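You operate a simulated robot arm through the tools that you are given. There is no shell and no other tool.

Carry out the task below with a simulated robot arm. There is one attempt and no reset: what you move stays moved.

TASK
Fit the black coil from the maroon trainer's rack back in, plug it in and start up.
Fine: it goes into the empty well; plug on before the ignition; leave the rest alone.

It is judged by the outcome, as a careful person would: the job done as asked, and still so three seconds after it is handed in. It fails if anything else is knocked over, pushed out of place, dropped, spilled or broken.

THE ROBOT
A 7-joint arm with a two-finger gripper, fixed in place. Base frame: the origin is at the foot of the arm, x ahead of it, y to its left, z up. Units: cm, degrees, N and s.
With the tool pointing down near the work surface it reaches from about 10 to 68 cm from the base axis. Its first joint turns from -166.0 to 166.0 degrees. Payload 1.71 kg.
The TCP is the grasp point between the finger pads, 2 cm short of the fingertips. In the tool frame z runs along the fingers and y along their closing line. Largest opening 9.6 cm; the body of the gripper starts 11.3 cm behind the TCP.
Orientation is told as [roll, pitch, yaw] about the base's x, y, z axes, in that order, counted from this pose: with the fingers straight down and closing along the base's y, the tool's x points along the base's -x, its y along +y and its z along -z.

THE INTERFACE
- The arm moves only by the tool step_arm. Its argument "increments" is a list of rows, each a list of 7 numbers: the turn, a rotation vector about the tool's x, y, z in units of 5 degrees (1.0 is 5 degrees), then the shift along the tool's x, y, z in units of 40 mm (1.0 is 40 mm), then the finger opening in cm, from 0 to 9.6. In form: [[rx, ry, rz, dx, dy, dz, fingers], ...]. A call has 1 to 20 rows; each row shifts and turns the commanded pose from where the row before left it, along the tool's axes as they then stand. A call with a number of a shift or a turn outside -1 to 1 is refused whole. Each row takes 0.2 s and may step no farther than 5 cm and 8.6 degrees from the row before; otherwise, or with a gripper value out of range, the whole call is refused. A pose out of reach is approached as far as the arm can. The call stops where the force on the tool passes 40 N (or 10 N more than at its start, if that is more) or the arm is blocked; 0.2 s more then pass. Each finger travels about 15.3 cm/s and halts on what it meets, pressing with about 33 N; the grip force reading is that of the motor and also rises with nothing between the fingers. The clock runs only during rows and for 0.2 s after the last one: add rows that do not move to give the fingers time. It gives the time, the measured TCP pose, the force on the tool (base axes), the opening and the grip force at its end, in the units of the frame above (readings bear some noise), with the torque about the TCP (base axes, N m) and any sound that the robot's microphone picked up.
- Cameras (640 x 400 px; columns grow to the right, rows downward): "scene" is fixed at [39.76, -49.49, 152]; the picture's right is [0.93, -0.38, 0.00], its down [-0.28, -0.69, -0.66] and it looks along [0.25, 0.61, -0.75] (base axes); focal length 244 px, centre (320, 200). "wrist" rides on the gripper at [6.6, 1.4, -14.5] in the tool frame; the picture's right is [-0.21, 0.98, 0.00], its down [-0.88, -0.19, -0.44] and it looks along [-0.43, -0.09, 0.90] (tool axes); focal length 275 px, centre (320, 200). There is no depth. A picture from a camera that has moved, and an enlarged one, comes with that camera's place and axes in the base frame and with its lens. The place of the scene camera against the robot may be out by one fixed shift of up to 1.2 cm in any direction.
- grab_frame(camera): a new picture of that camera. No time passes.
- move_column(by): slides the trunk up (or, below 0, down) by that many cm; the arm rides with it, the base frame stays. It gives what a move gives, with no picture.
- close_up(camera, box): a new picture of the part [left, top, right, bottom] of that camera's present view, enlarged. No time passes.
- close_job(): hands the job in; it is judged then, once.

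Nothing tells you positions but the pictures and the camera data. Unless the task says otherwise, let go and move clear before handing in.

The tools are called after "Emit:" as name(argument=value, ...) on one line, values as JSON. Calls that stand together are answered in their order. step_arm: Moves the arm, as the interface text tells. Its arguments: {"type":"object","properties":{"increments":{"type":"array","items":{"type":"array","items":{"type":"number"}}}},"required":["increments"]} The other tools are called the same way: move_column (by) slides the trunk up or down; grab_frame (camera) takes a picture; close_up (camera, box) takes an enlarged picture of a part of a camera's view; close_job () hands the job in.

At the start:

```text
clock: 0.0
tool_pos: [48.98, 21.25, 115.34]
orientation: [0.1, 0.0, 0.0]
wrist_force: [-0.2, -0.5, -0.2]
ft_torque: [0.03, 0.0, 0.02]
opening: 9.6
finger_force: 0.0
trunk travel left (down, up): [-30.0, 8.6]
```

scene: 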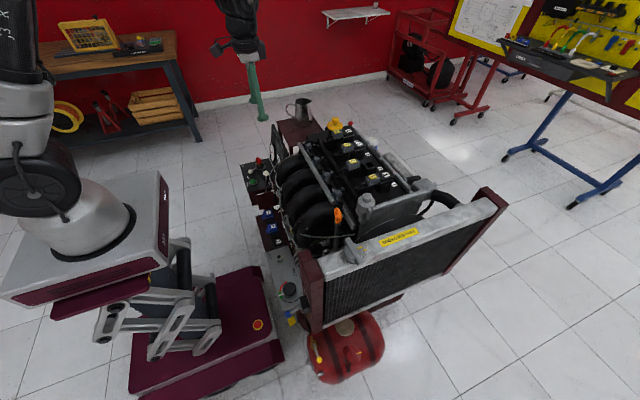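
wrist: 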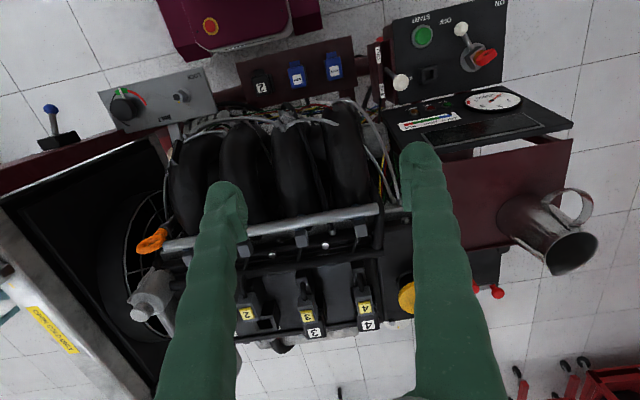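

I see the engine trainer with a row of coils on the engine top and a small maroon rack holding one black and two blue coils, next to a control panel with a START button and an ignition key. I'll look closer before moving.

Emit:
close_up(camera="wrist", box=[220, 30, 380, 130])

Emit:
close_up(camera="wrist", box=[220, 240, 420, 365])

Emit:
close_up(camera="wrist", box=[360, 0, 580, 140])

Emit:
close_up(camera="scene", box=[230, 110, 430, 235])

Emit:
close_up(camera="scene", box=[230, 150, 310, 200])

Emit:
close_up(camera="scene", box=[320, 120, 400, 170])

```text
4.00 times, centred on (300, 80) of wrist
camera zoom: at [42.48, 22.7, 129.86], right [0.21, 0.98, 0.0], down [0.88, -0.19, 0.44], along [0.43, -0.09, -0.9], focal length 1101 px, centre (400, 680)
```

zoom: 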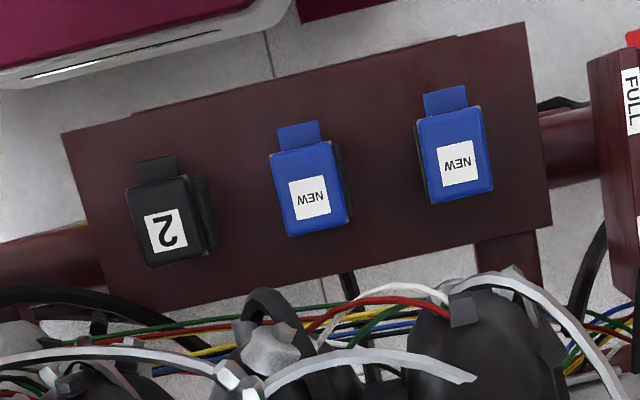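

```text
3.20 times, centred on (320, 302) of wrist
camera zoom: at [42.48, 22.7, 129.86], right [0.21, 0.98, 0.0], down [0.88, -0.19, 0.44], along [0.43, -0.09, -0.9], focal length 881 px, centre (320, -128)
```

zoom: 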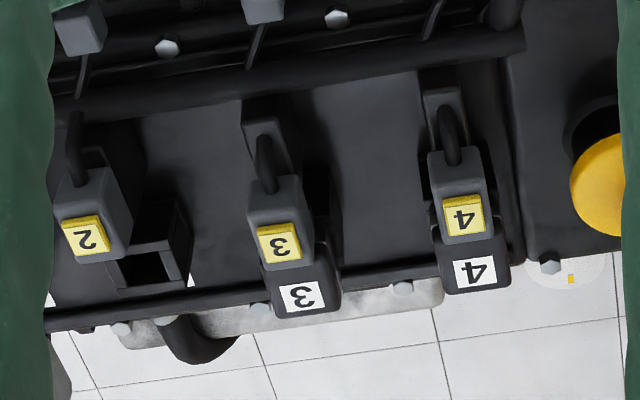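

```text
2.86 times, centred on (470, 70) of wrist
camera zoom: at [42.48, 22.7, 129.86], right [0.21, 0.98, 0.0], down [0.88, -0.19, 0.44], along [0.43, -0.09, -0.9], focal length 786 px, centre (-109, 571)
```

zoom: 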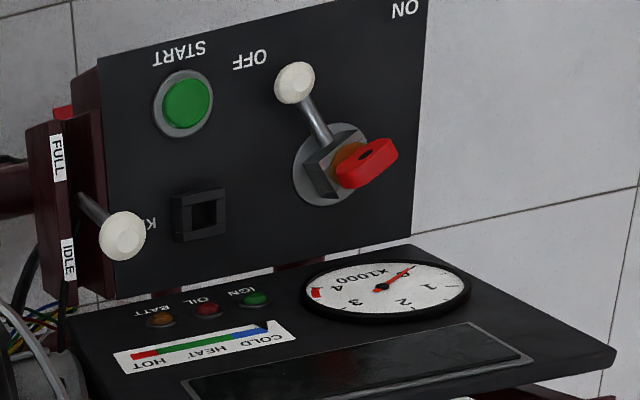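

```text
3.20 times, centred on (330, 172) of scene
camera zoom: at [39.76, -49.49, 152.0], right [0.93, -0.38, 0.0], down [-0.28, -0.69, -0.66], along [0.25, 0.61, -0.75], focal length 779 px, centre (288, 288)
```

zoom: 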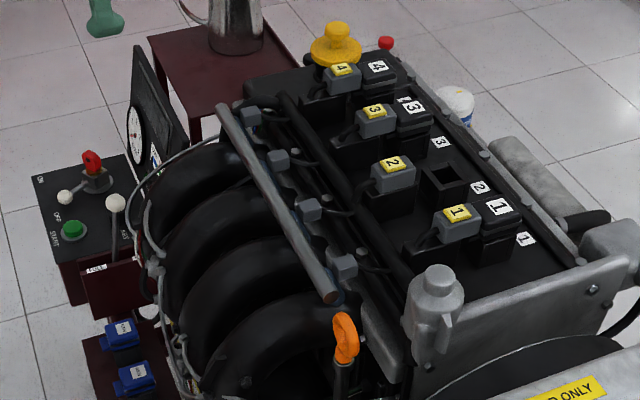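

```text
8.00 times, centred on (270, 175) of scene
camera zoom: at [39.76, -49.49, 152.0], right [0.93, -0.38, 0.0], down [-0.28, -0.69, -0.66], along [0.25, 0.61, -0.75], focal length 1948 px, centre (720, 400)
```

zoom: 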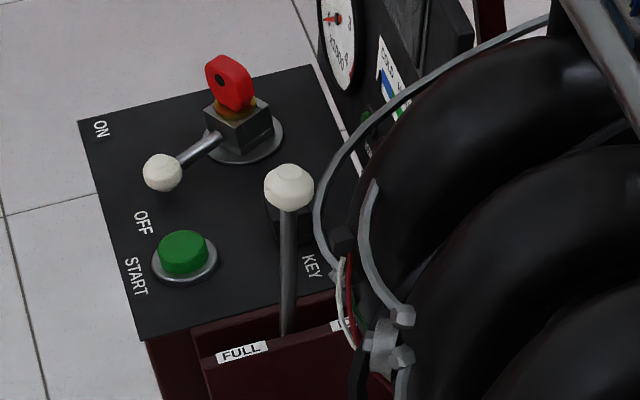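

```text
8.00 times, centred on (360, 145) of scene
camera zoom: at [39.76, -49.49, 152.0], right [0.93, -0.38, 0.0], down [-0.28, -0.69, -0.66], along [0.25, 0.61, -0.75], focal length 1948 px, centre (0, 640)
```

zoom: 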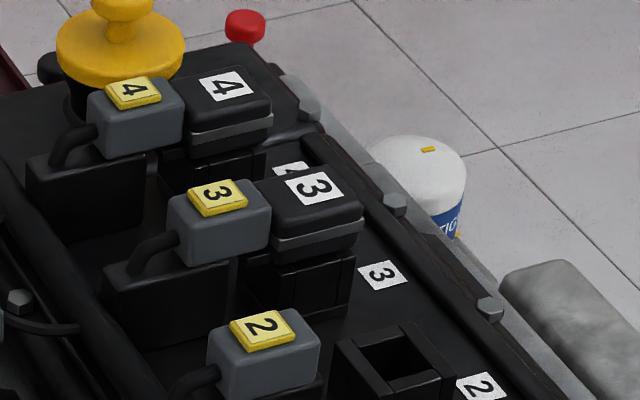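

The cameras agree well: the black rack coil is at about (44, 9, 62), the empty well at about (80, 4.5, 96) and the panel at about (42, 44–55, 66). I'll move over to view the panel and rack from closer.

Emit:
step_arm(increments=[[0, 0, 0, 0.375, 0.6, 0.3, 9.6], [0, 0, 0, 0.375, 0.6, 0.3, 9.6], [0, 0, 0, 0.375, 0.6, 0.3, 9.6], [0, 0, 0, 0.375, 0.6, 0.3, 9.6], [0, 0, 0, 0.375, 0.6, 0.3, 9.6], [0, 0, 0, 0.375, 0.6, 0.3, 9.6], [0, 0, 0, 0.375, 0.6, 0.3, 9.6], [0, 0, 0, 0.375, 0.6, 0.3, 9.6], [0, 0, 0, 0.375, 0.6, 0.3, 9.6], [0, 0, 0, 0.375, 0.6, 0.3, 9.6], [0, 0, 0, 0, 0, 0, 9.6]])

Emit:
grab_frame(camera="wrist")

Emit:
grab_frame(camera="scene")

```text
clock: 2.4
tool_pos: [32.58, 45.16, 103.89]
orientation: [0.1, -0.8, -0.2]
wrist_force: [-0.2, -0.2, -0.4]
ft_torque: [0.03, 0.02, 0.03]
opening: 9.6
finger_force: 0.0
trunk travel left (down, up): [-30.0, 8.6]
```

```text
taken
camera wrist: at [25.75, 46.59, 118.29], right [0.21, 0.98, 0.0], down [0.87, -0.19, 0.46], along [0.45, -0.09, -0.89], focal length 275 px, centre (320, 200)
```

wrist: 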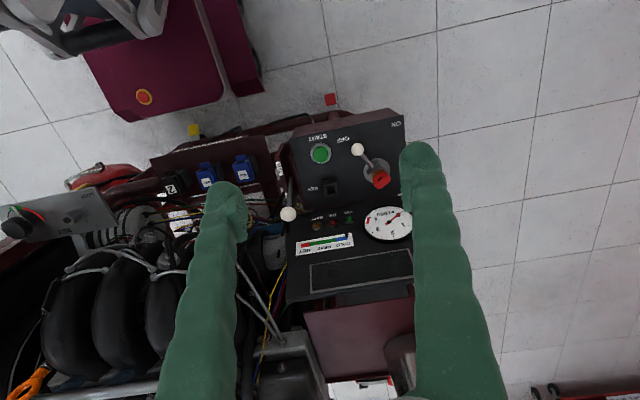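

```text
taken
```

scene: 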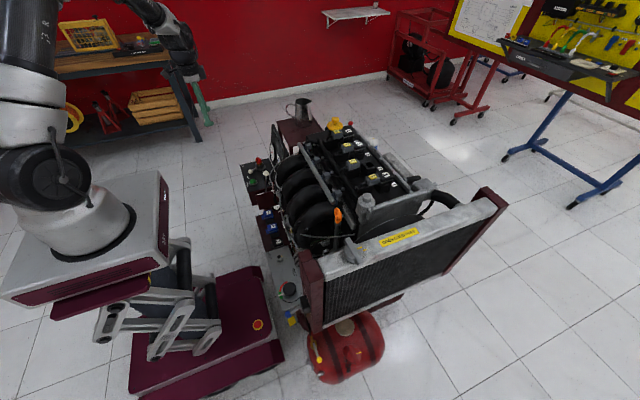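

The panel is in view now; I'll enlarge the key switch, the rack and the side panel.

Emit:
close_up(camera="wrist", box=[290, 105, 418, 185])

Emit:
close_up(camera="wrist", box=[145, 130, 305, 230])

Emit:
close_up(camera="scene", box=[330, 140, 410, 190])

Emit:
close_up(camera="scene", box=[0, 60, 240, 210])

```text
5.00 times, centred on (354, 145) of wrist
camera zoom: at [25.75, 46.59, 118.29], right [0.21, 0.98, 0.0], down [0.87, -0.19, 0.46], along [0.45, -0.09, -0.89], focal length 1376 px, centre (150, 475)
```

zoom: 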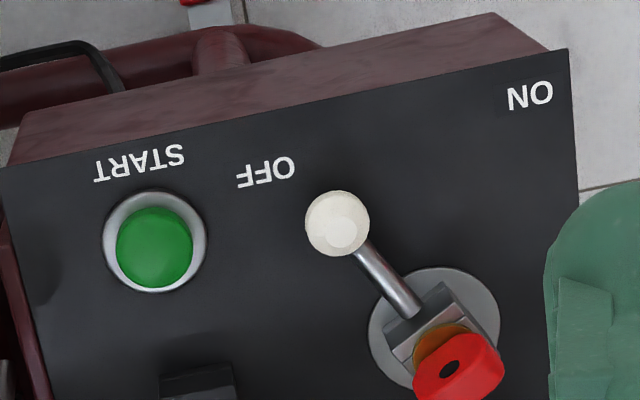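

```text
4.00 times, centred on (225, 180) of wrist
camera zoom: at [25.75, 46.59, 118.29], right [0.21, 0.98, 0.0], down [0.87, -0.19, 0.46], along [0.45, -0.09, -0.89], focal length 1101 px, centre (700, 280)
```

zoom: 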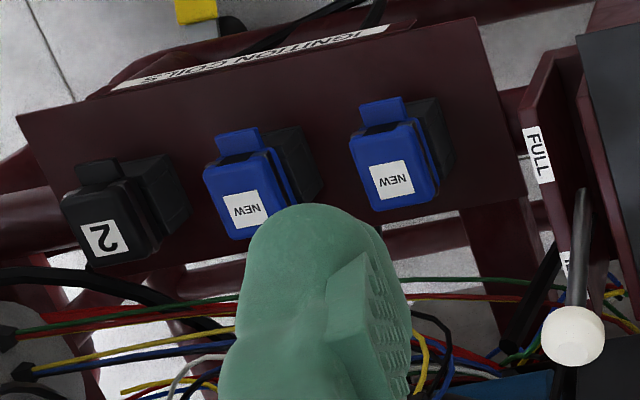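

```text
8.00 times, centred on (370, 165) of scene
camera zoom: at [39.76, -49.49, 152.0], right [0.93, -0.38, 0.0], down [-0.28, -0.69, -0.66], along [0.25, 0.61, -0.75], focal length 1948 px, centre (-80, 480)
```

zoom: 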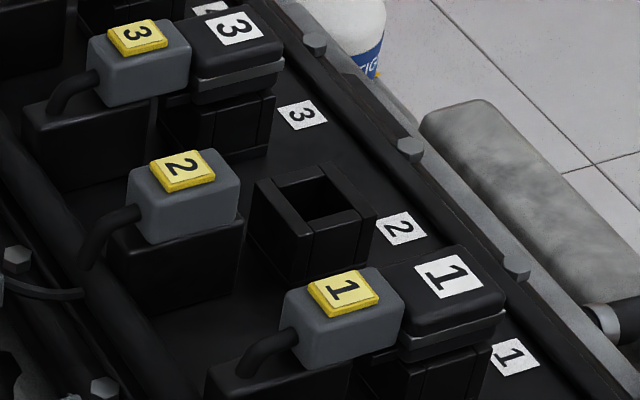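

```text
2.67 times, centred on (120, 135) of scene
camera zoom: at [39.76, -49.49, 152.0], right [0.93, -0.38, 0.0], down [-0.28, -0.69, -0.66], along [0.25, 0.61, -0.75], focal length 649 px, centre (853, 373)
```

zoom: 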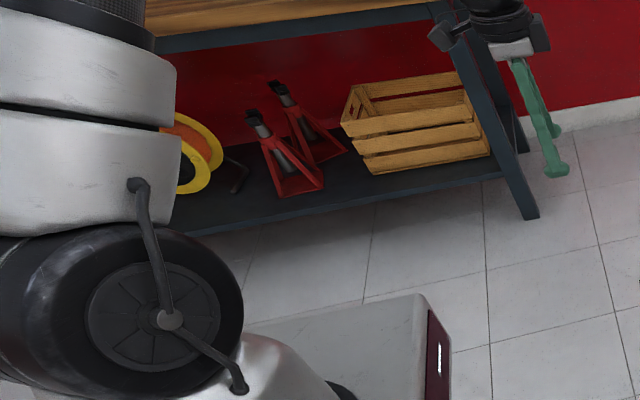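

Plug 2 sits on its own rest block, drawn back from the well, and the other coils show the finished arrangement. I'll rise and take a view from above the engine, which also tests the reach.

Emit:
step_arm(increments=[[0, 0, 0, 0, 0, -1, 9.6], [0, 0, 0, 0, 0, -1, 9.6], [0, 0, 0, 0, 0, -1, 9.6], [0, 0, 0, 0, 0, -1, 9.6], [0, 0, 0, -0.49, -0.714, 0, 9.6], [0, 0, 0, -0.49, -0.714, 0, 9.6], [0, 0, 0, -0.49, -0.714, 0, 9.6], [0, 0, 0, -0.49, -0.714, 0, 9.6], [0, 0, 0, -0.49, -0.714, 0, 9.6], [0, 0, 0, -0.49, -0.714, 0, 9.6], [0, 0, 0, -0.49, -0.714, 0, 9.6], [0, 0, 0, -0.49, -0.714, 0, 9.6], [0, 0, 0, -0.49, -0.714, 0, 9.6], [0, 0, 0, -0.49, -0.714, 0, 9.6], [0, 0, 0, -0.49, -0.714, 0, 9.6], [0, 0, 0, -0.49, -0.714, 0, 9.6], [0, 0, 0, -0.49, -0.714, 0, 9.6], [0, 0, 0, -0.49, -0.714, 0, 9.6], [0, 0, 0, 0, 0, 0, 9.6]])

Emit:
grab_frame(camera="wrist")

Emit:
grab_frame(camera="scene")

```text
clock: 6.4
tool_pos: [59.42, 5.18, 120.3]
orientation: [0.1, -0.9, 0.0]
wrist_force: [-0.7, 0.2, 1.1]
ft_torque: [-0.02, -0.01, -0.01]
opening: 9.59
finger_force: 0.1
trunk travel left (down, up): [-30.0, 8.6]
```

```text
taken
camera wrist: at [52.67, 6.63, 134.68], right [0.21, 0.98, 0.0], down [0.87, -0.18, 0.46], along [0.45, -0.09, -0.89], focal length 275 px, centre (320, 200)
```

wrist: 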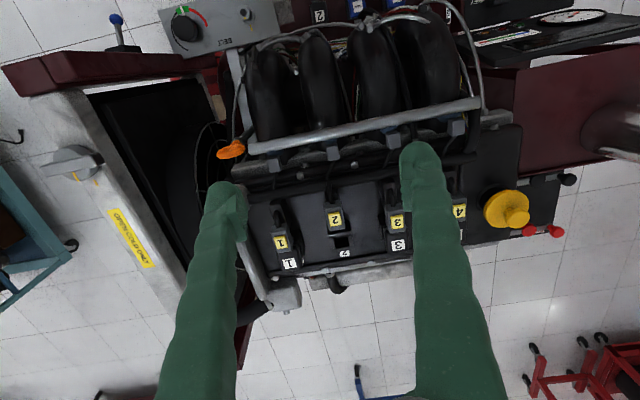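

```text
taken
```

scene: 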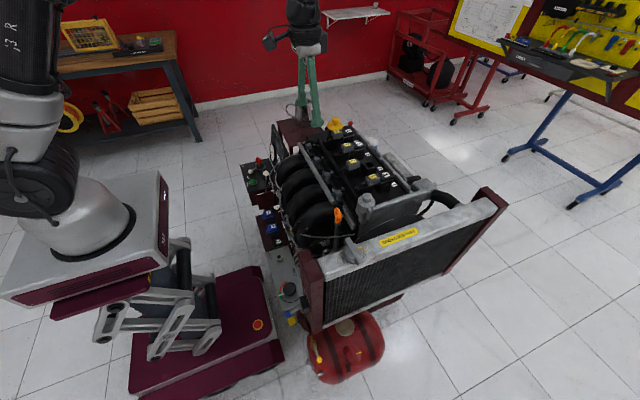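

Emit:
close_up(camera="wrist", box=[240, 170, 480, 280])

Emit:
close_up(camera="wrist", box=[300, 180, 412, 270])

Emit:
close_up(camera="wrist", box=[270, 0, 470, 100])

```text
2.67 times, centred on (360, 225) of wrist
camera zoom: at [52.67, 6.63, 134.68], right [0.21, 0.98, 0.0], down [0.87, -0.18, 0.46], along [0.45, -0.09, -0.89], focal length 734 px, centre (213, 133)
```

zoom: 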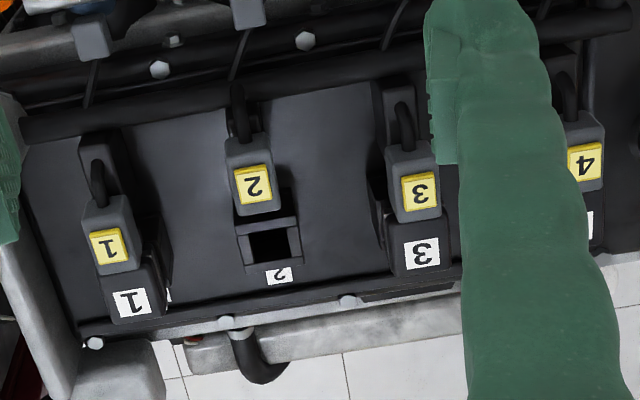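

```text
4.44 times, centred on (356, 225) of wrist
camera zoom: at [52.67, 6.63, 134.68], right [0.21, 0.98, 0.0], down [0.87, -0.18, 0.46], along [0.45, -0.09, -0.89], focal length 1224 px, centre (160, 89)
```

zoom: 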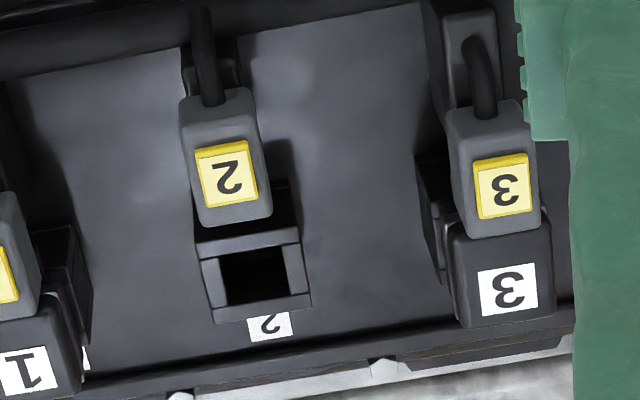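

```text
3.20 times, centred on (370, 50) of wrist
camera zoom: at [52.67, 6.63, 134.68], right [0.21, 0.98, 0.0], down [0.87, -0.18, 0.46], along [0.45, -0.09, -0.89], focal length 881 px, centre (160, 680)
```

zoom: 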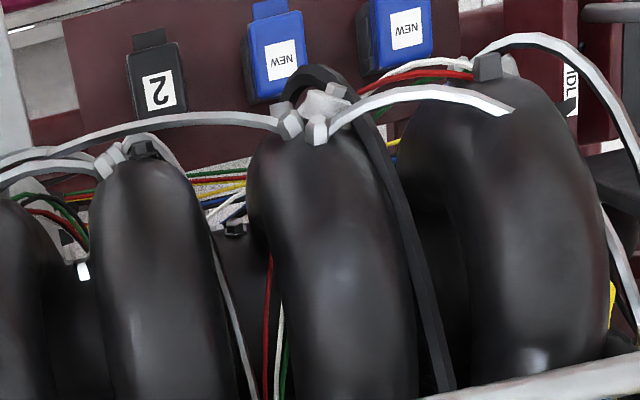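

Plug 2 sits behind the empty well (centre about (81, 4.5, 95)). Before planning the grasp I'll test whether the tool-down pose reaches out to the well at a safe height.

Emit:
step_arm(increments=[[0, 0, 0, -0.57, 0, 0, 9.6], [0, 0, 0, -0.57, 0, 0, 9.6], [0, 0, 0, -0.57, 0, 0, 9.6], [0, 0, 0, -0.57, 0, 0, 9.6], [0, 0, 0, -0.57, 0, 0, 9.6], [0, 0, 0, -0.57, 0, 0, 9.6], [0, 0, 0, -0.57, 0, 0, 9.6], [0, 0, 0, -0.57, 0, 0, 9.6], [0, 0, 0, -0.57, 0, 0, 9.6], [0, 0, 0, -0.57, 0, 0, 9.6], [0, 0, 0, 0, 0, 0, 9.6], [0, 0, 0, 0, 0, 0, 9.6]])

Emit:
grab_frame(camera="wrist")

Emit:
grab_frame(camera="scene")

```text
clock: 7.7
tool_pos: [70.23, 5.32, 122.42]
orientation: [0.0, -2.1, 0.0]
wrist_force: [-1.7, -0.4, 0.2]
ft_torque: [-0.01, -0.14, -0.01]
opening: 9.59
finger_force: 0.1
out of reach, approached as far as the arm can: row 6
trunk travel left (down, up): [-30.0, 8.6]
stopped in row 6: the arm was blocked; the commanded pose is now the measured one
```

```text
taken
camera wrist: at [63.18, 6.79, 136.62], right [0.21, 0.98, 0.01], down [0.86, -0.18, 0.48], along [0.47, -0.09, -0.88], focal length 275 px, centre (320, 200)
```

wrist: 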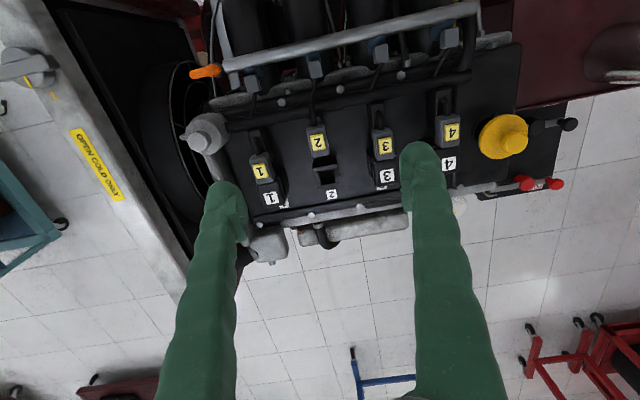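

```text
taken
```

scene: 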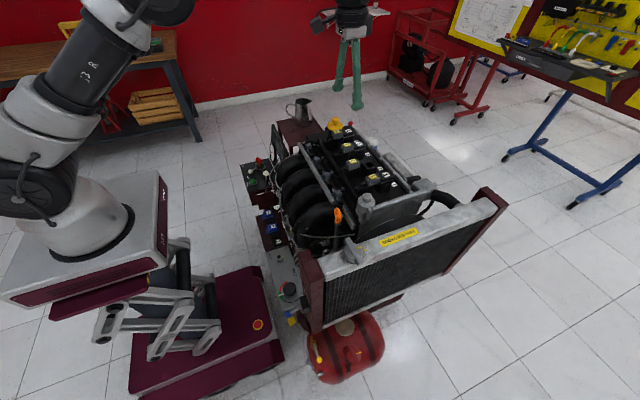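

Tool-down reach ends near x = 70, so the well needs the tool tilted with its fingers leaning outward, and the coil must be gripped with that same tilt. I'll retract, tilt about 25° and look at the rack.

Emit:
step_arm(increments=[[0, 0, 0, 0.75, 0.073, -0.028, 9.6], [0, 0, 0, 0.75, 0.073, -0.028, 9.6], [0, 0, 0, 0.75, 0.073, -0.028, 9.6], [0, 0, 0, 0.75, 0.073, -0.028, 9.6], [0, 0, 0, 0.75, 0.073, -0.028, 9.6], [0, 0, 0, 0.75, 0.073, -0.028, 9.6], [0, 0, 0, 0.75, 0.073, -0.028, 9.6], [0, 0, 0, 0.75, 0.073, -0.028, 9.6], [0, 0, 0, 0.75, 0.073, -0.028, 9.6], [0, 0, 0, 0.75, 0.073, -0.028, 9.6], [0, 0, 0, 0.75, 0.073, -0.028, 9.6], [0, 0, 0, 0.75, 0.073, -0.028, 9.6], [0, -0.92, 0, 0, 0, 0, 7], [0, -0.92, 0, 0, 0, 0, 7], [0, -0.92, 0, 0, 0, 0, 7], [0, -0.92, 0, 0, 0, 0, 7], [0, -0.92, 0, 0, 0, 0, 7], [0, 0, 0, 0, 0, 0, 7]])

Emit:
step_arm(increments=[[0, 0, 0, 0.423, 0, 0.906, 7], [0, 0, 0, 0.423, 0, 0.906, 7], [0, 0, 0, 0.423, 0, 0.906, 7], [0, 0, 0, 0.423, 0, 0.906, 7], [0, 0, 0, 0.423, 0, 0.906, 7], [0, 0, 0, 0.423, 0, 0.906, 7], [0, 0, 0, 0.423, 0, 0.906, 7], [0, 0, 0, 0.423, 0, 0.906, 7], [0, 0, 0, 0.423, 0, 0.906, 7], [0, 0, 0, 0.423, 0, 0.906, 7], [0, 0, 0, 0, 0, 0, 7]])

Emit:
grab_frame(camera="wrist")

Emit:
grab_frame(camera="scene")

```text
clock: 8.0
tool_pos: [67.09, 5.35, 123.51]
orientation: [0.0, -2.9, 0.0]
wrist_force: [-0.9, 0.3, 0.0]
ft_torque: [0.02, -0.13, 0.02]
opening: 9.63
finger_force: 0.0
trunk travel left (down, up): [-30.0, 8.6]
stopped in row 1: the arm was blocked; the commanded pose is now the measured one
```

```text
clock: 9.9
tool_pos: [53.34, 5.34, 93.97]
orientation: [0.1, -4.1, 0.0]
wrist_force: [-1.1, 0.2, 0.6]
ft_torque: [-0.02, -0.01, 0.01]
opening: 7.0
finger_force: 0.0
trunk travel left (down, up): [-30.0, 8.6]
stopped in row 9: the force on the tool passed its limit at 89 N (the readings are from after the stop); the commanded pose is now the measured one
```

```text
taken
camera wrist: at [45.7, 6.73, 107.86], right [0.2, 0.98, 0.02], down [0.84, -0.18, 0.51], along [0.5, -0.09, -0.86], focal length 275 px, centre (320, 200)
```

wrist: 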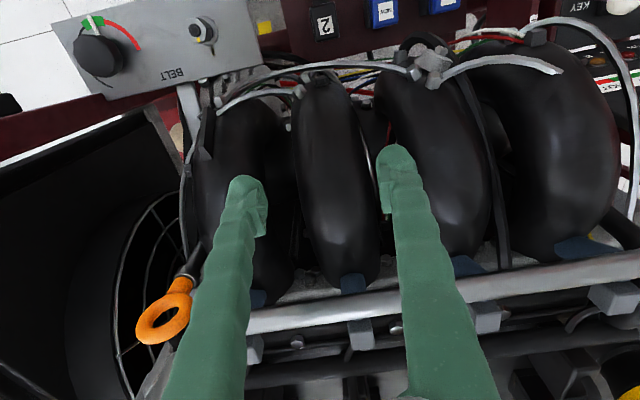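

```text
taken
```

scene: 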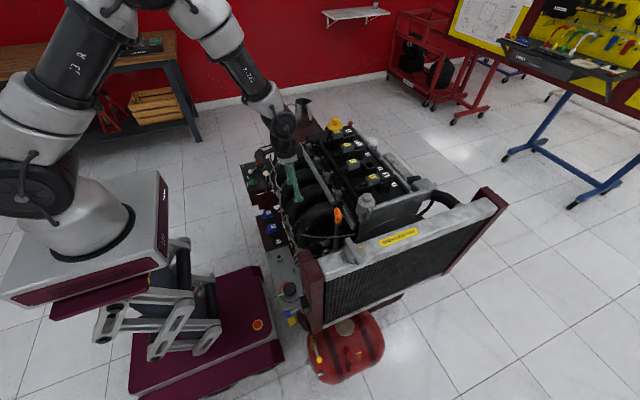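

The first call was cut short, so the second one touched the intake runners; I should not have chained them. I'll lift straight off now, go on one call at a time, and check that nothing was displaced.

Emit:
step_arm(increments=[[0, 0, 0, -0.036, 0, -0.5, 7], [0, 0, 0, -0.071, 0, -1, 7], [0, 0, 0, -0.071, 0, -1, 7], [0, 0, 0, -0.071, 0, -1, 7], [0, 0, 0, -0.071, 0, -1, 7], [0, 0, 0, 0, 0, 0, 7]])

Emit:
grab_frame(camera="wrist")

Emit:
close_up(camera="scene", box=[230, 110, 430, 235])

```text
clock: 11.3
tool_pos: [53.67, 5.26, 111.81]
orientation: [0.1, -4.0, -0.1]
wrist_force: [0.0, -0.6, -0.3]
ft_torque: [0.0, 0.01, -0.01]
opening: 6.99
finger_force: 0.0
trunk travel left (down, up): [-30.0, 8.6]
```

```text
taken
camera wrist: at [46.01, 6.63, 125.74], right [0.21, 0.98, 0.02], down [0.84, -0.18, 0.51], along [0.5, -0.09, -0.86], focal length 275 px, centre (320, 200)
```

wrist: 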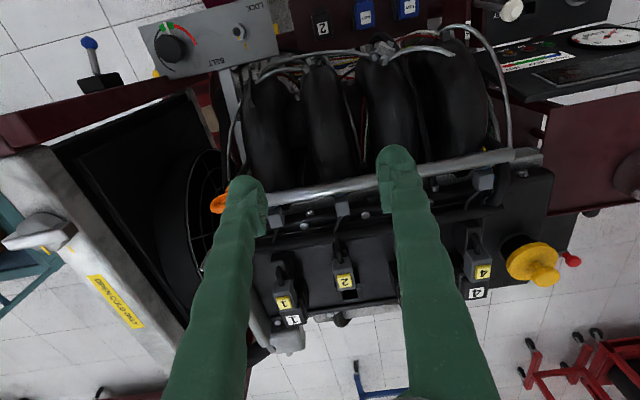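

```text
3.20 times, centred on (330, 172) of scene
camera zoom: at [39.76, -49.49, 152.0], right [0.93, -0.38, 0.0], down [-0.28, -0.69, -0.66], along [0.25, 0.61, -0.75], focal length 779 px, centre (288, 288)
```

zoom: 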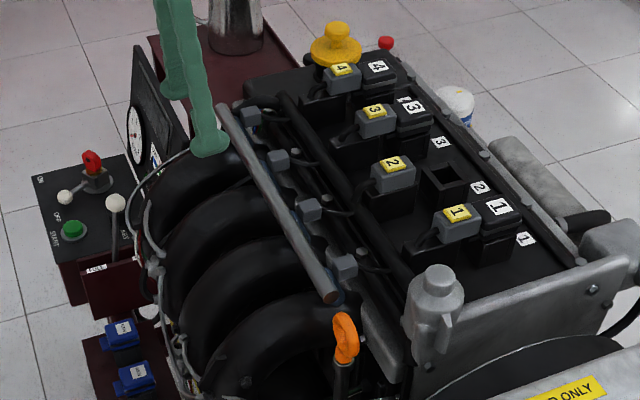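

Nothing moved: the wiring, coils and plugs are all where they were. Now I'll retract toward the base, then tilt.

Emit:
step_arm(increments=[[0, 0, 0, 0.3, 0.054, -0.021, 7], [0, 0, 0, 0.614, 0.109, -0.043, 7], [0, 0, 0, 0.614, 0.109, -0.043, 7], [0, 0, 0, 0.614, 0.109, -0.043, 7], [0, 0, 0, 0.614, 0.109, -0.043, 7], [0, 0, 0, 0.614, 0.109, -0.043, 7], [0, 0, 0, 0.614, 0.109, -0.043, 7], [0, 0, 0, 0.614, 0.109, -0.043, 7], [0, 0, 0, 0.3, 0.054, -0.021, 7], [0, -0.84, 0, 0, 0, 0, 7], [0, -0.84, 0, 0, 0, 0, 7], [0, -0.84, 0, 0, 0, 0, 7], [0, -0.84, 0, 0, 0, 0, 7], [0, -0.84, 0, 0, 0, 0, 7], [0, 0, 0, 0, 0, 0, 7]])

```text
clock: 14.6
tool_pos: [36.5, 9.85, 113.48]
orientation: [0.1, -25.1, 0.0]
wrist_force: [0.5, 0.3, 0.6]
ft_torque: [0.01, -0.01, 0.0]
opening: 7.01
finger_force: 0.0
out of reach, approached as far as the arm can: row 13, 14
trunk travel left (down, up): [-30.0, 8.6]
```

Emit:
step_arm(increments=[[0, 0, 0, 0.504, -0.031, 0.896, 7], [0, 0, 0, 0.504, -0.031, 0.896, 7], [0, 0, 0, 0.504, -0.031, 0.896, 7], [0, 0, 0, 0.504, -0.031, 0.896, 7], [0, 0, 0, 0.504, -0.031, 0.896, 7], [0, 0, 0, 0.504, -0.031, 0.896, 7], [0, 0, 0, 0.504, -0.031, 0.896, 7], [0, 0, 0, 0.504, -0.031, 0.896, 7], [0, 0, 0, 0, 0, 0, 7]])

Emit:
grab_frame(camera="wrist")

Emit:
grab_frame(camera="scene")

```text
clock: 16.6
tool_pos: [38.71, 10.79, 81.86]
orientation: [0.0, -25.1, 0.0]
wrist_force: [-1.0, 0.4, -0.3]
ft_torque: [0.02, 0.01, 0.0]
opening: 7.01
finger_force: 0.1
out of reach, approached as far as the arm can: row 1, 2, 3, 4
trunk travel left (down, up): [-30.0, 8.6]
```

```text
taken
camera wrist: at [26.57, 12.31, 92.12], right [0.19, 0.98, 0.09], down [0.6, -0.19, 0.77], along [0.77, -0.09, -0.63], focal length 275 px, centre (320, 200)
```

wrist: 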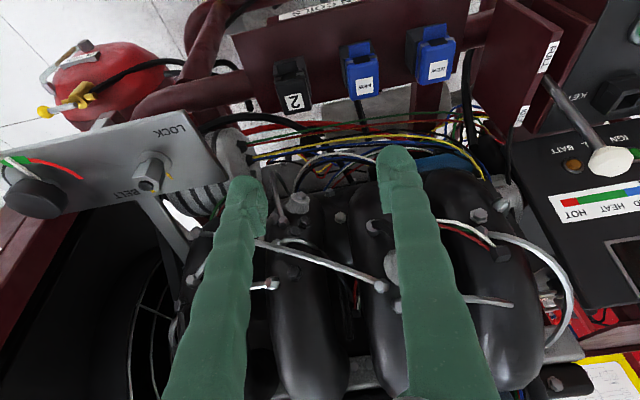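

```text
taken
```

scene: 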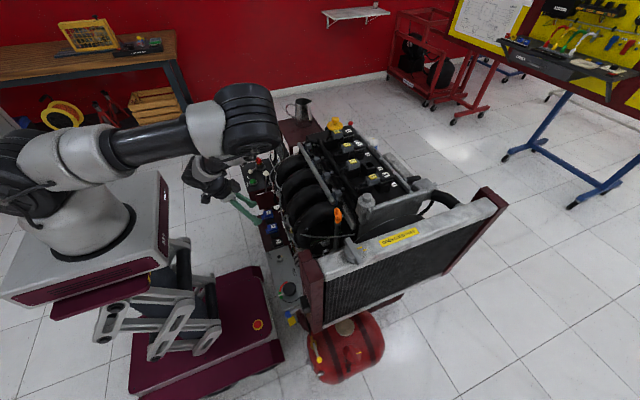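

Emit:
close_up(camera="wrist", box=[240, 10, 400, 135])

Emit:
close_up(camera="wrist", box=[260, 40, 340, 120])

Emit:
close_up(camera="scene", box=[220, 190, 320, 260])

```text
3.20 times, centred on (320, 72) of wrist
camera zoom: at [26.57, 12.31, 92.12], right [0.19, 0.98, 0.09], down [0.6, -0.19, 0.77], along [0.77, -0.09, -0.63], focal length 881 px, centre (320, 608)
```

zoom: 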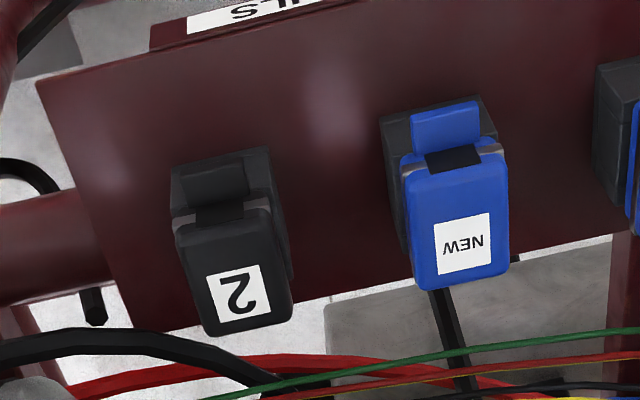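

```text
5.00 times, centred on (300, 80) of wrist
camera zoom: at [26.57, 12.31, 92.12], right [0.19, 0.98, 0.09], down [0.6, -0.19, 0.77], along [0.77, -0.09, -0.63], focal length 1376 px, centre (420, 800)
```

zoom: 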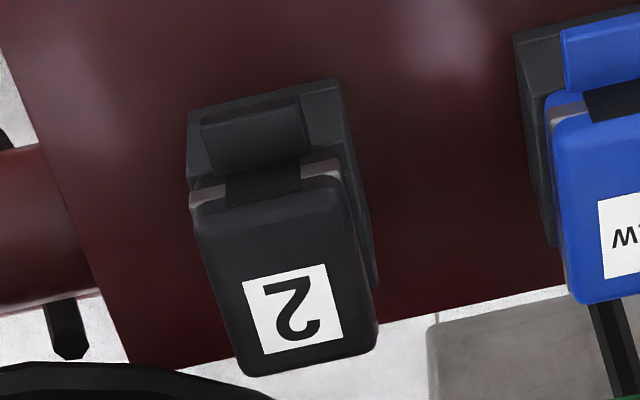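

```text
5.71 times, centred on (270, 225) of scene
camera zoom: at [39.76, -49.49, 152.0], right [0.93, -0.38, 0.0], down [-0.28, -0.69, -0.66], along [0.25, 0.61, -0.75], focal length 1391 px, centre (606, 57)
```

zoom: 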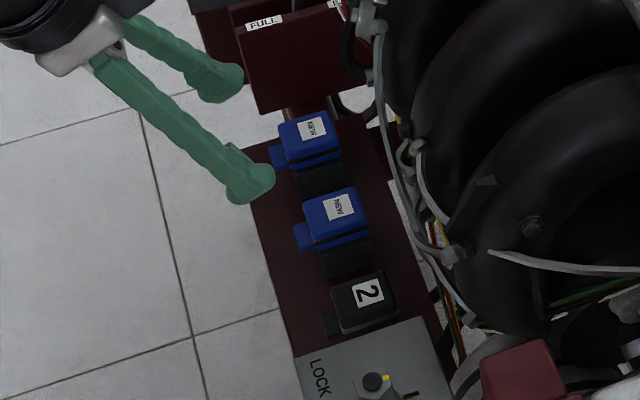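

The black coil's label is at (44.2, 8.6, 61.9), with three views agreeing, and its head is about 3.3 cm wide with its centre near x = 43.6. I'll move to 8 cm above it and check alignment.

Emit:
step_arm(increments=[[0, 0, 0, 0.03, -0.11, 0.643, 6], [0, 0, 0, 0.03, -0.11, 0.643, 6], [0, 0, 0, 0.03, -0.11, 0.643, 6], [0, 0, 0, 0.03, -0.11, 0.643, 6], [0, 0, 0, 0.03, -0.11, 0.643, 6], [0, 0, 0, 0, 0, 0, 6]])

Emit:
grab_frame(camera="wrist")

Emit:
close_up(camera="scene", box=[220, 190, 320, 260])

```text
clock: 17.9
tool_pos: [43.58, 8.81, 70.08]
orientation: [0.1, -25.0, 0.0]
wrist_force: [0.7, -0.2, 0.4]
ft_torque: [-0.01, 0.02, 0.01]
opening: 5.99
finger_force: 0.2
trunk travel left (down, up): [-30.0, 8.6]
```

```text
taken
camera wrist: at [31.49, 10.27, 80.3], right [0.19, 0.98, 0.09], down [0.6, -0.19, 0.77], along [0.77, -0.09, -0.63], focal length 275 px, centre (320, 200)
```

wrist: 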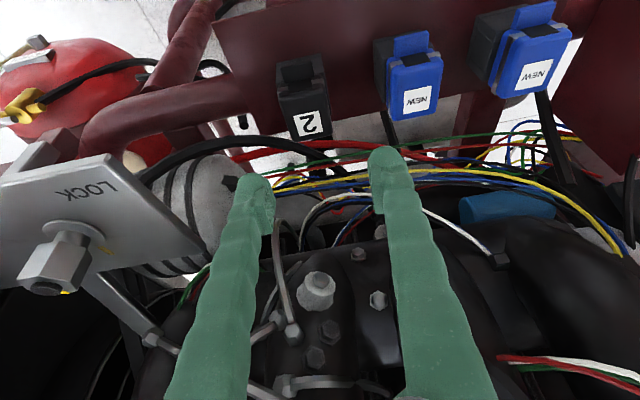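

```text
5.71 times, centred on (270, 225) of scene
camera zoom: at [39.76, -49.49, 152.0], right [0.93, -0.38, 0.0], down [-0.28, -0.69, -0.66], along [0.25, 0.61, -0.75], focal length 1391 px, centre (606, 57)
```

zoom: 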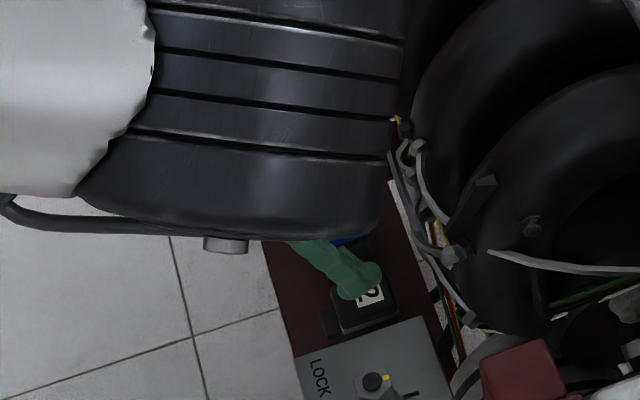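

Aligned (y off by 0.25 cm). I'll descend around the coil's head.

Emit:
step_arm(increments=[[0, 0, 0, 0.18, -0.03, 0.4, 6], [0, 0, 0, 0.18, -0.03, 0.4, 6], [0, 0, 0, 0.18, 0, 0.4, 6], [0, 0, 0, 0.14, 0, 0.3, 6], [0, 0, 0, 0.11, 0, 0.2, 6], [0, 0, 0, 0.1, 0, 0.2, 6], [0, 0, 0, 0, 0, 0, 6]])

Emit:
grab_frame(camera="wrist")

Emit:
close_up(camera="wrist", box=[220, 110, 420, 235])

Emit:
close_up(camera="scene", box=[220, 190, 320, 260])

```text
clock: 19.6
tool_pos: [43.65, 8.56, 61.64]
orientation: [0.1, -25.1, -0.1]
wrist_force: [-0.1, -0.1, 0.3]
ft_torque: [-0.01, 0.03, 0.04]
opening: 6.0
finger_force: 0.0
trunk travel left (down, up): [-30.0, 8.6]
```

```text
taken
camera wrist: at [31.58, 9.97, 71.95], right [0.19, 0.98, 0.09], down [0.6, -0.19, 0.77], along [0.77, -0.09, -0.63], focal length 275 px, centre (320, 200)
```

wrist: 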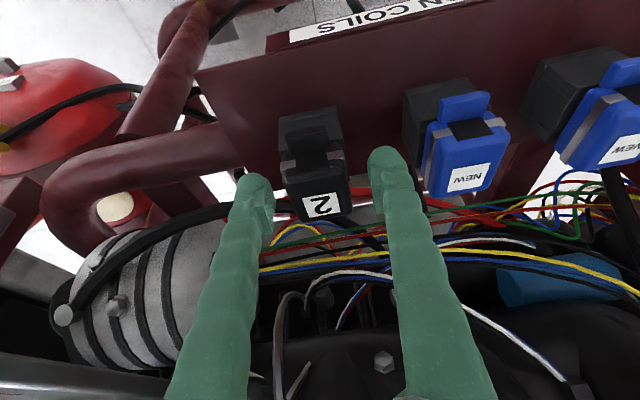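

```text
3.20 times, centred on (320, 172) of wrist
camera zoom: at [31.58, 9.97, 71.95], right [0.19, 0.98, 0.09], down [0.6, -0.19, 0.77], along [0.77, -0.09, -0.63], focal length 881 px, centre (320, 288)
```

zoom: 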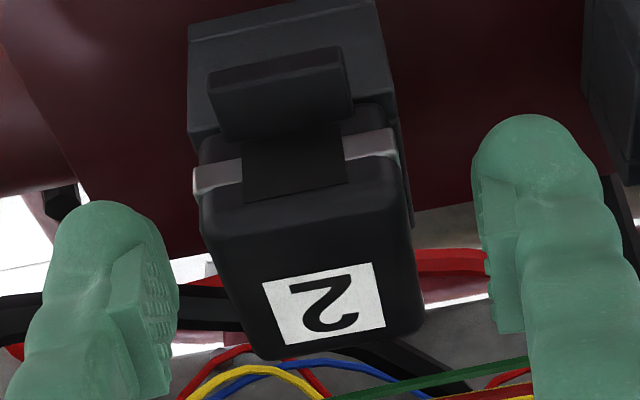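

```text
5.71 times, centred on (270, 225) of scene
camera zoom: at [39.76, -49.49, 152.0], right [0.93, -0.38, 0.0], down [-0.28, -0.69, -0.66], along [0.25, 0.61, -0.75], focal length 1391 px, centre (606, 57)
```

zoom: 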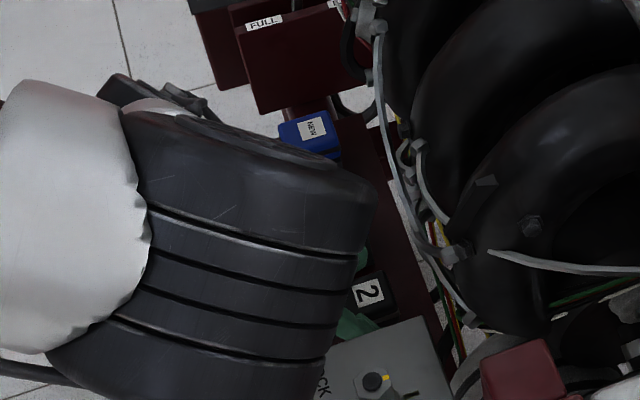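

The fingers straddle the coil's head evenly. Closing.

Emit:
step_arm(increments=[[0, 0, 0, 0, 0, 0, 4], [0, 0, 0, 0, 0, 0, 2.5], [0, 0, 0, 0, 0, 0, 2], [0, 0, 0, 0, 0, 0, 2]])

Emit:
close_up(camera="wrist", box=[220, 110, 420, 235])

```text
clock: 20.6
tool_pos: [43.66, 8.48, 61.64]
orientation: [0.1, -25.1, 0.0]
wrist_force: [0.1, -0.5, 0.5]
ft_torque: [0.01, 0.03, 0.03]
opening: 3.49
finger_force: 33.3
trunk travel left (down, up): [-30.0, 8.6]
```

```text
3.20 times, centred on (320, 172) of wrist
camera zoom: at [31.57, 9.98, 71.96], right [0.19, 0.98, 0.09], down [0.6, -0.19, 0.77], along [0.77, -0.09, -0.63], focal length 881 px, centre (320, 288)
```

zoom: 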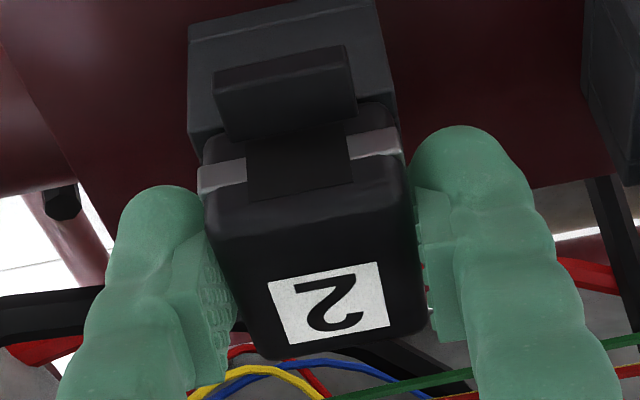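

The coil is held at 3.49 cm. I'll lift straight up gently.

Emit:
step_arm(increments=[[0, 0, 0, -0.053, 0, -0.113, 2], [0, 0, 0, -0.106, 0, -0.2265, 2], [0, 0, 0, -0.106, 0, -0.2265, 2], [0, 0, 0, -0.106, 0, -0.2265, 2], [0, 0, 0, -0.106, 0, -0.2265, 2], [0, 0, 0, 0, 0, 0, 2]])

Emit:
grab_frame(camera="wrist")

Emit:
close_up(camera="scene", box=[220, 190, 320, 260])

```text
clock: 21.9
tool_pos: [43.66, 8.68, 66.19]
orientation: [0.1, -25.0, -0.1]
wrist_force: [-0.3, 0.0, -2.1]
ft_torque: [-0.01, -0.03, -0.01]
opening: 3.48
finger_force: 32.9
trunk travel left (down, up): [-30.0, 8.6]
```

```text
taken
camera wrist: at [31.51, 9.99, 76.47], right [0.19, 0.98, 0.09], down [0.6, -0.19, 0.77], along [0.77, -0.09, -0.63], focal length 275 px, centre (320, 200)
```

wrist: 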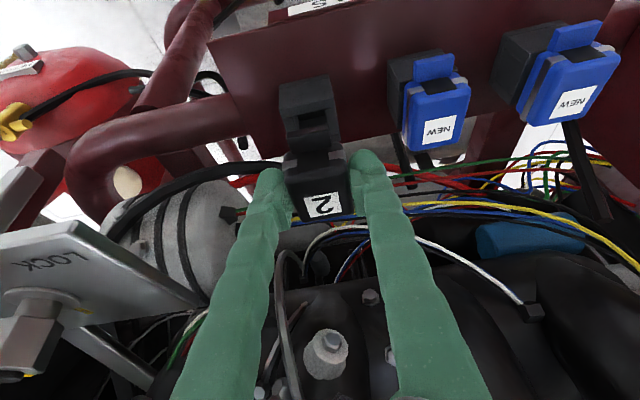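

```text
5.71 times, centred on (270, 225) of scene
camera zoom: at [39.76, -49.49, 152.0], right [0.93, -0.38, 0.0], down [-0.28, -0.69, -0.66], along [0.25, 0.61, -0.75], focal length 1391 px, centre (606, 57)
```

zoom: 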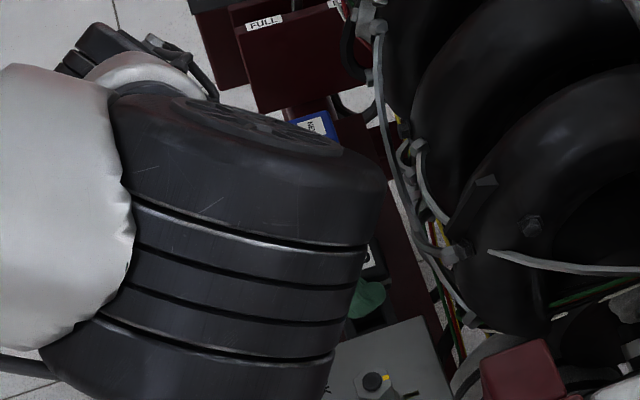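

Emit:
step_arm(increments=[[0, 0, 0, -0.212, 0, -0.453, 2], [0, 0, 0, -0.212, 0, -0.453, 2], [0, 0, 0, -0.212, 0, -0.453, 2], [0, 0, 0, -0.212, 0, -0.453, 2], [0, 0, 0, -0.212, 0, -0.453, 2], [0, 0, 0, -0.212, 0, -0.453, 2], [0, 0, 0, -0.212, 0, -0.453, 2], [0, 0, 0, -0.212, 0, -0.453, 2], [0, 0, 0, 0, 0, 0, 2]])

Emit:
grab_frame(camera="wrist")

Emit:
grab_frame(camera="scene")

```text
clock: 23.9
tool_pos: [43.66, 8.57, 82.09]
orientation: [0.3, -25.1, -0.1]
wrist_force: [0.6, 0.8, -1.6]
ft_torque: [0.0, 0.02, -0.03]
opening: 3.5
finger_force: 31.9
trunk travel left (down, up): [-30.0, 8.6]
```

```text
taken
camera wrist: at [31.55, 9.97, 92.39], right [0.19, 0.98, 0.09], down [0.6, -0.19, 0.77], along [0.77, -0.09, -0.63], focal length 275 px, centre (320, 200)
```

wrist: 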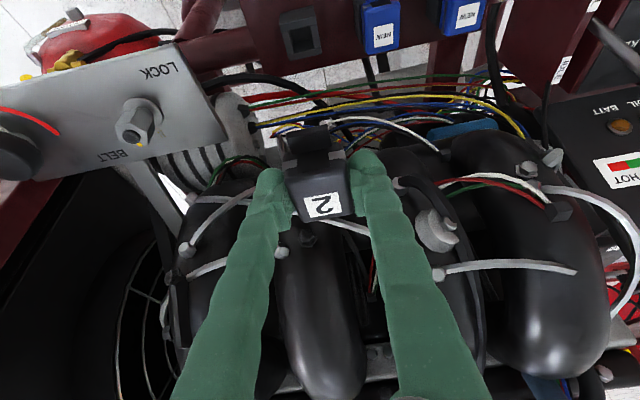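

```text
taken
```

scene: 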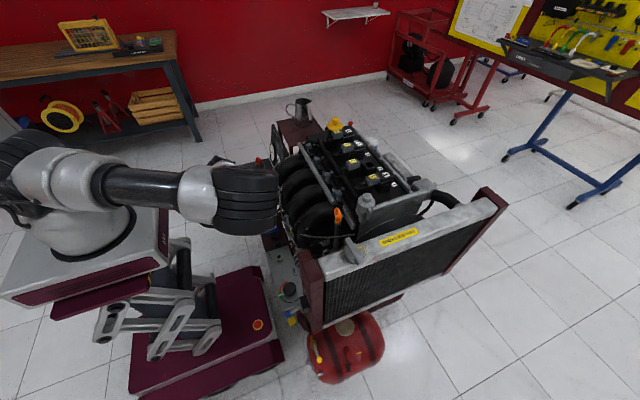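

The coil is clear of the rack. I'll raise the trunk for more reach at the engine's height.

Emit:
move_column(by=8.5)

```text
clock: 25.2
tool_pos: [43.57, 8.53, 90.59]
orientation: [0.2, -25.0, -0.1]
wrist_force: [0.0, 0.7, -0.8]
ft_torque: [0.0, -0.01, 0.0]
opening: 3.48
finger_force: 32.8
trunk travel left (down, up): [-38.5, 0.1]
```

Emit:
step_arm(increments=[[0, 0, 0, -0.29, 0, -0.62, 2], [0, 0, 0, -0.29, 0, -0.62, 2], [0, 0, 0, -0.29, 0, -0.62, 2], [0, 0, 0, -0.29, 0, -0.62, 2], [0, 0, 0, -0.29, 0, -0.62, 2], [0, 0, 0, -0.29, 0, -0.62, 2], [0, 0, 0, -0.29, 0, -0.62, 2], [0, 0, 0, -0.29, 0, -0.62, 2], [0, 0, 0, -0.29, 0, -0.62, 2], [0, 0, 0, -0.29, 0, -0.62, 2], [0, 0, 0, 0, 0, 0, 2]])

Emit:
grab_frame(camera="scene")

Emit:
grab_frame(camera="wrist")

```text
clock: 27.6
tool_pos: [43.73, 8.33, 117.84]
orientation: [0.0, -24.9, 0.1]
wrist_force: [0.5, -0.6, -2.0]
ft_torque: [0.06, 0.02, -0.01]
opening: 3.47
finger_force: 32.8
trunk travel left (down, up): [-38.5, 0.1]
```

```text
taken
```

scene: 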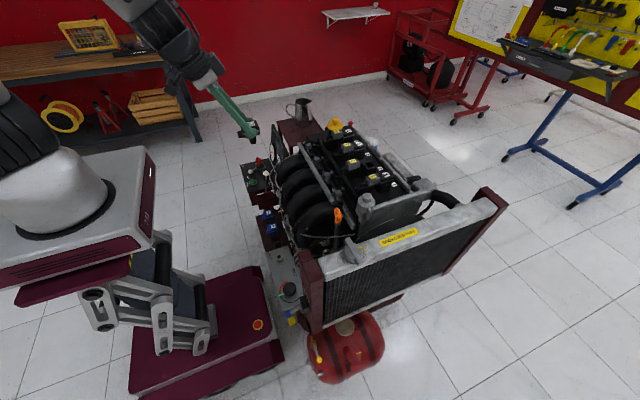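

```text
taken
camera wrist: at [31.63, 9.82, 128.11], right [0.19, 0.98, 0.09], down [0.61, -0.18, 0.77], along [0.77, -0.09, -0.63], focal length 275 px, centre (320, 200)
```

wrist: 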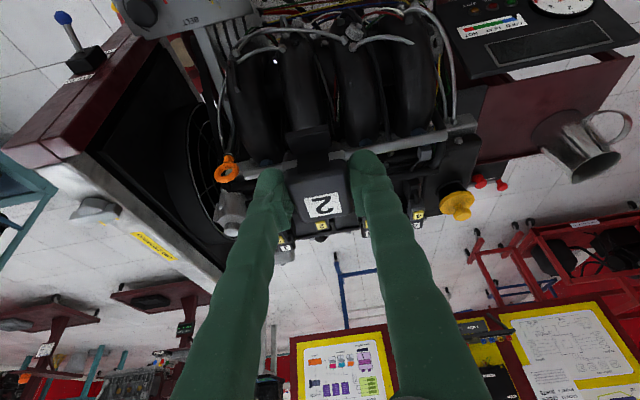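

Emit:
close_up(camera="scene", box=[190, 70, 290, 150])

Emit:
close_up(camera="wrist", box=[240, 110, 400, 240])

```text
5.00 times, centred on (240, 110) of scene
camera zoom: at [39.76, -49.49, 152.0], right [0.93, -0.38, 0.0], down [-0.28, -0.69, -0.66], along [0.25, 0.61, -0.75], focal length 1217 px, centre (720, 650)
```

zoom: 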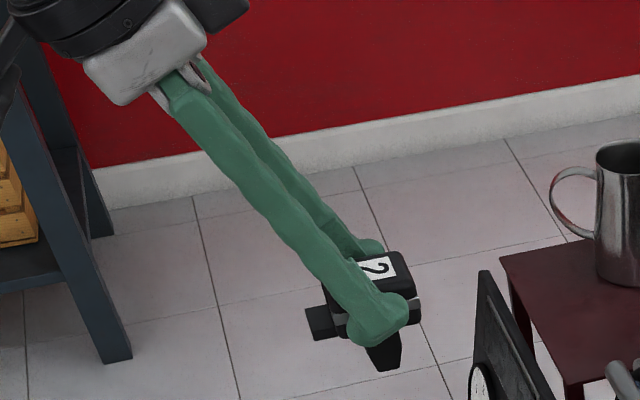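

```text
3.08 times, centred on (320, 175) of wrist
camera zoom: at [31.63, 9.82, 128.11], right [0.19, 0.98, 0.09], down [0.61, -0.18, 0.77], along [0.77, -0.09, -0.63], focal length 847 px, centre (320, 277)
```

zoom: 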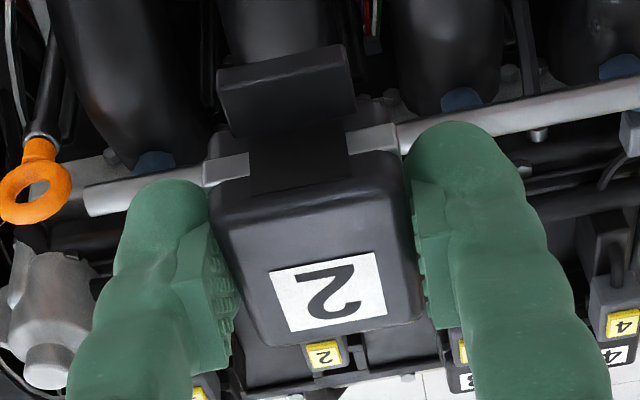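

The coil has a short stem reaching about 6 cm below its top. I'll carry it high toward the well, stopping short to check reach.

Emit:
step_arm(increments=[[0, 0, 0, -0.53, -0.07, 0.4, 2], [0, 0, 0, -0.53, -0.07, 0.4, 2], [0, 0, 0, -0.53, -0.07, 0.4, 2], [0, 0, 0, -0.53, -0.07, 0.4, 2], [0, 0, 0, -0.53, -0.07, 0.4, 2], [0, 0, 0, -0.53, -0.07, 0.4, 2], [0, 0, 0, -0.53, -0.07, 0.4, 2], [0, 0, 0, -0.53, -0.07, 0.4, 2], [0, 0, 0, -0.53, -0.07, 0.4, 2], [0, 0, 0, -0.53, -0.07, 0.4, 2], [0, 0, 0, 0, 0, 0, 2]])

Emit:
grab_frame(camera="wrist")

Emit:
grab_frame(camera="scene")

```text
clock: 30.0
tool_pos: [69.73, 5.88, 112.33]
orientation: [0.2, -25.0, -0.1]
wrist_force: [0.2, 0.1, -0.6]
ft_torque: [0.03, 0.0, 0.02]
opening: 3.47
finger_force: 33.0
trunk travel left (down, up): [-38.5, 0.1]
```

```text
taken
camera wrist: at [57.48, 7.2, 122.67], right [0.19, 0.98, 0.09], down [0.61, -0.19, 0.77], along [0.77, -0.09, -0.63], focal length 275 px, centre (320, 200)
```

wrist: 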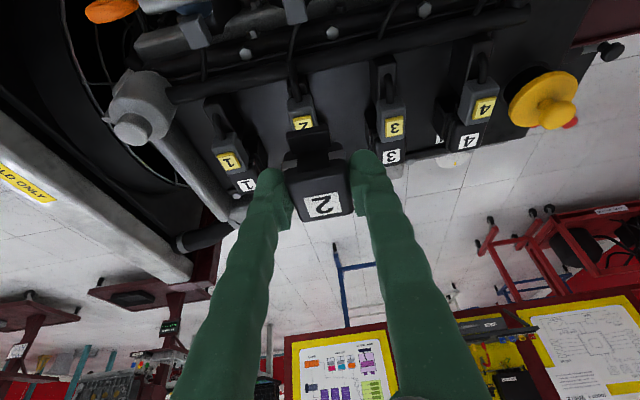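

```text
taken
```

scene: 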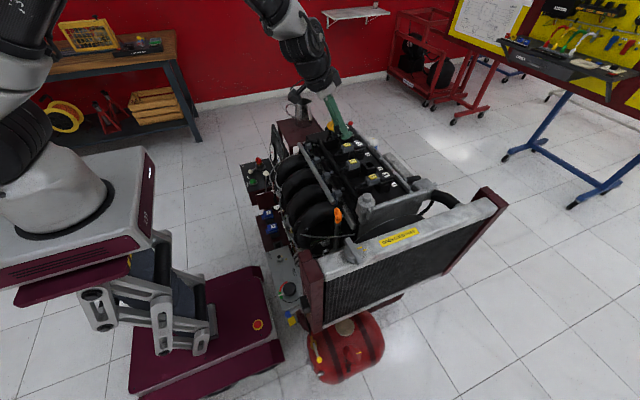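

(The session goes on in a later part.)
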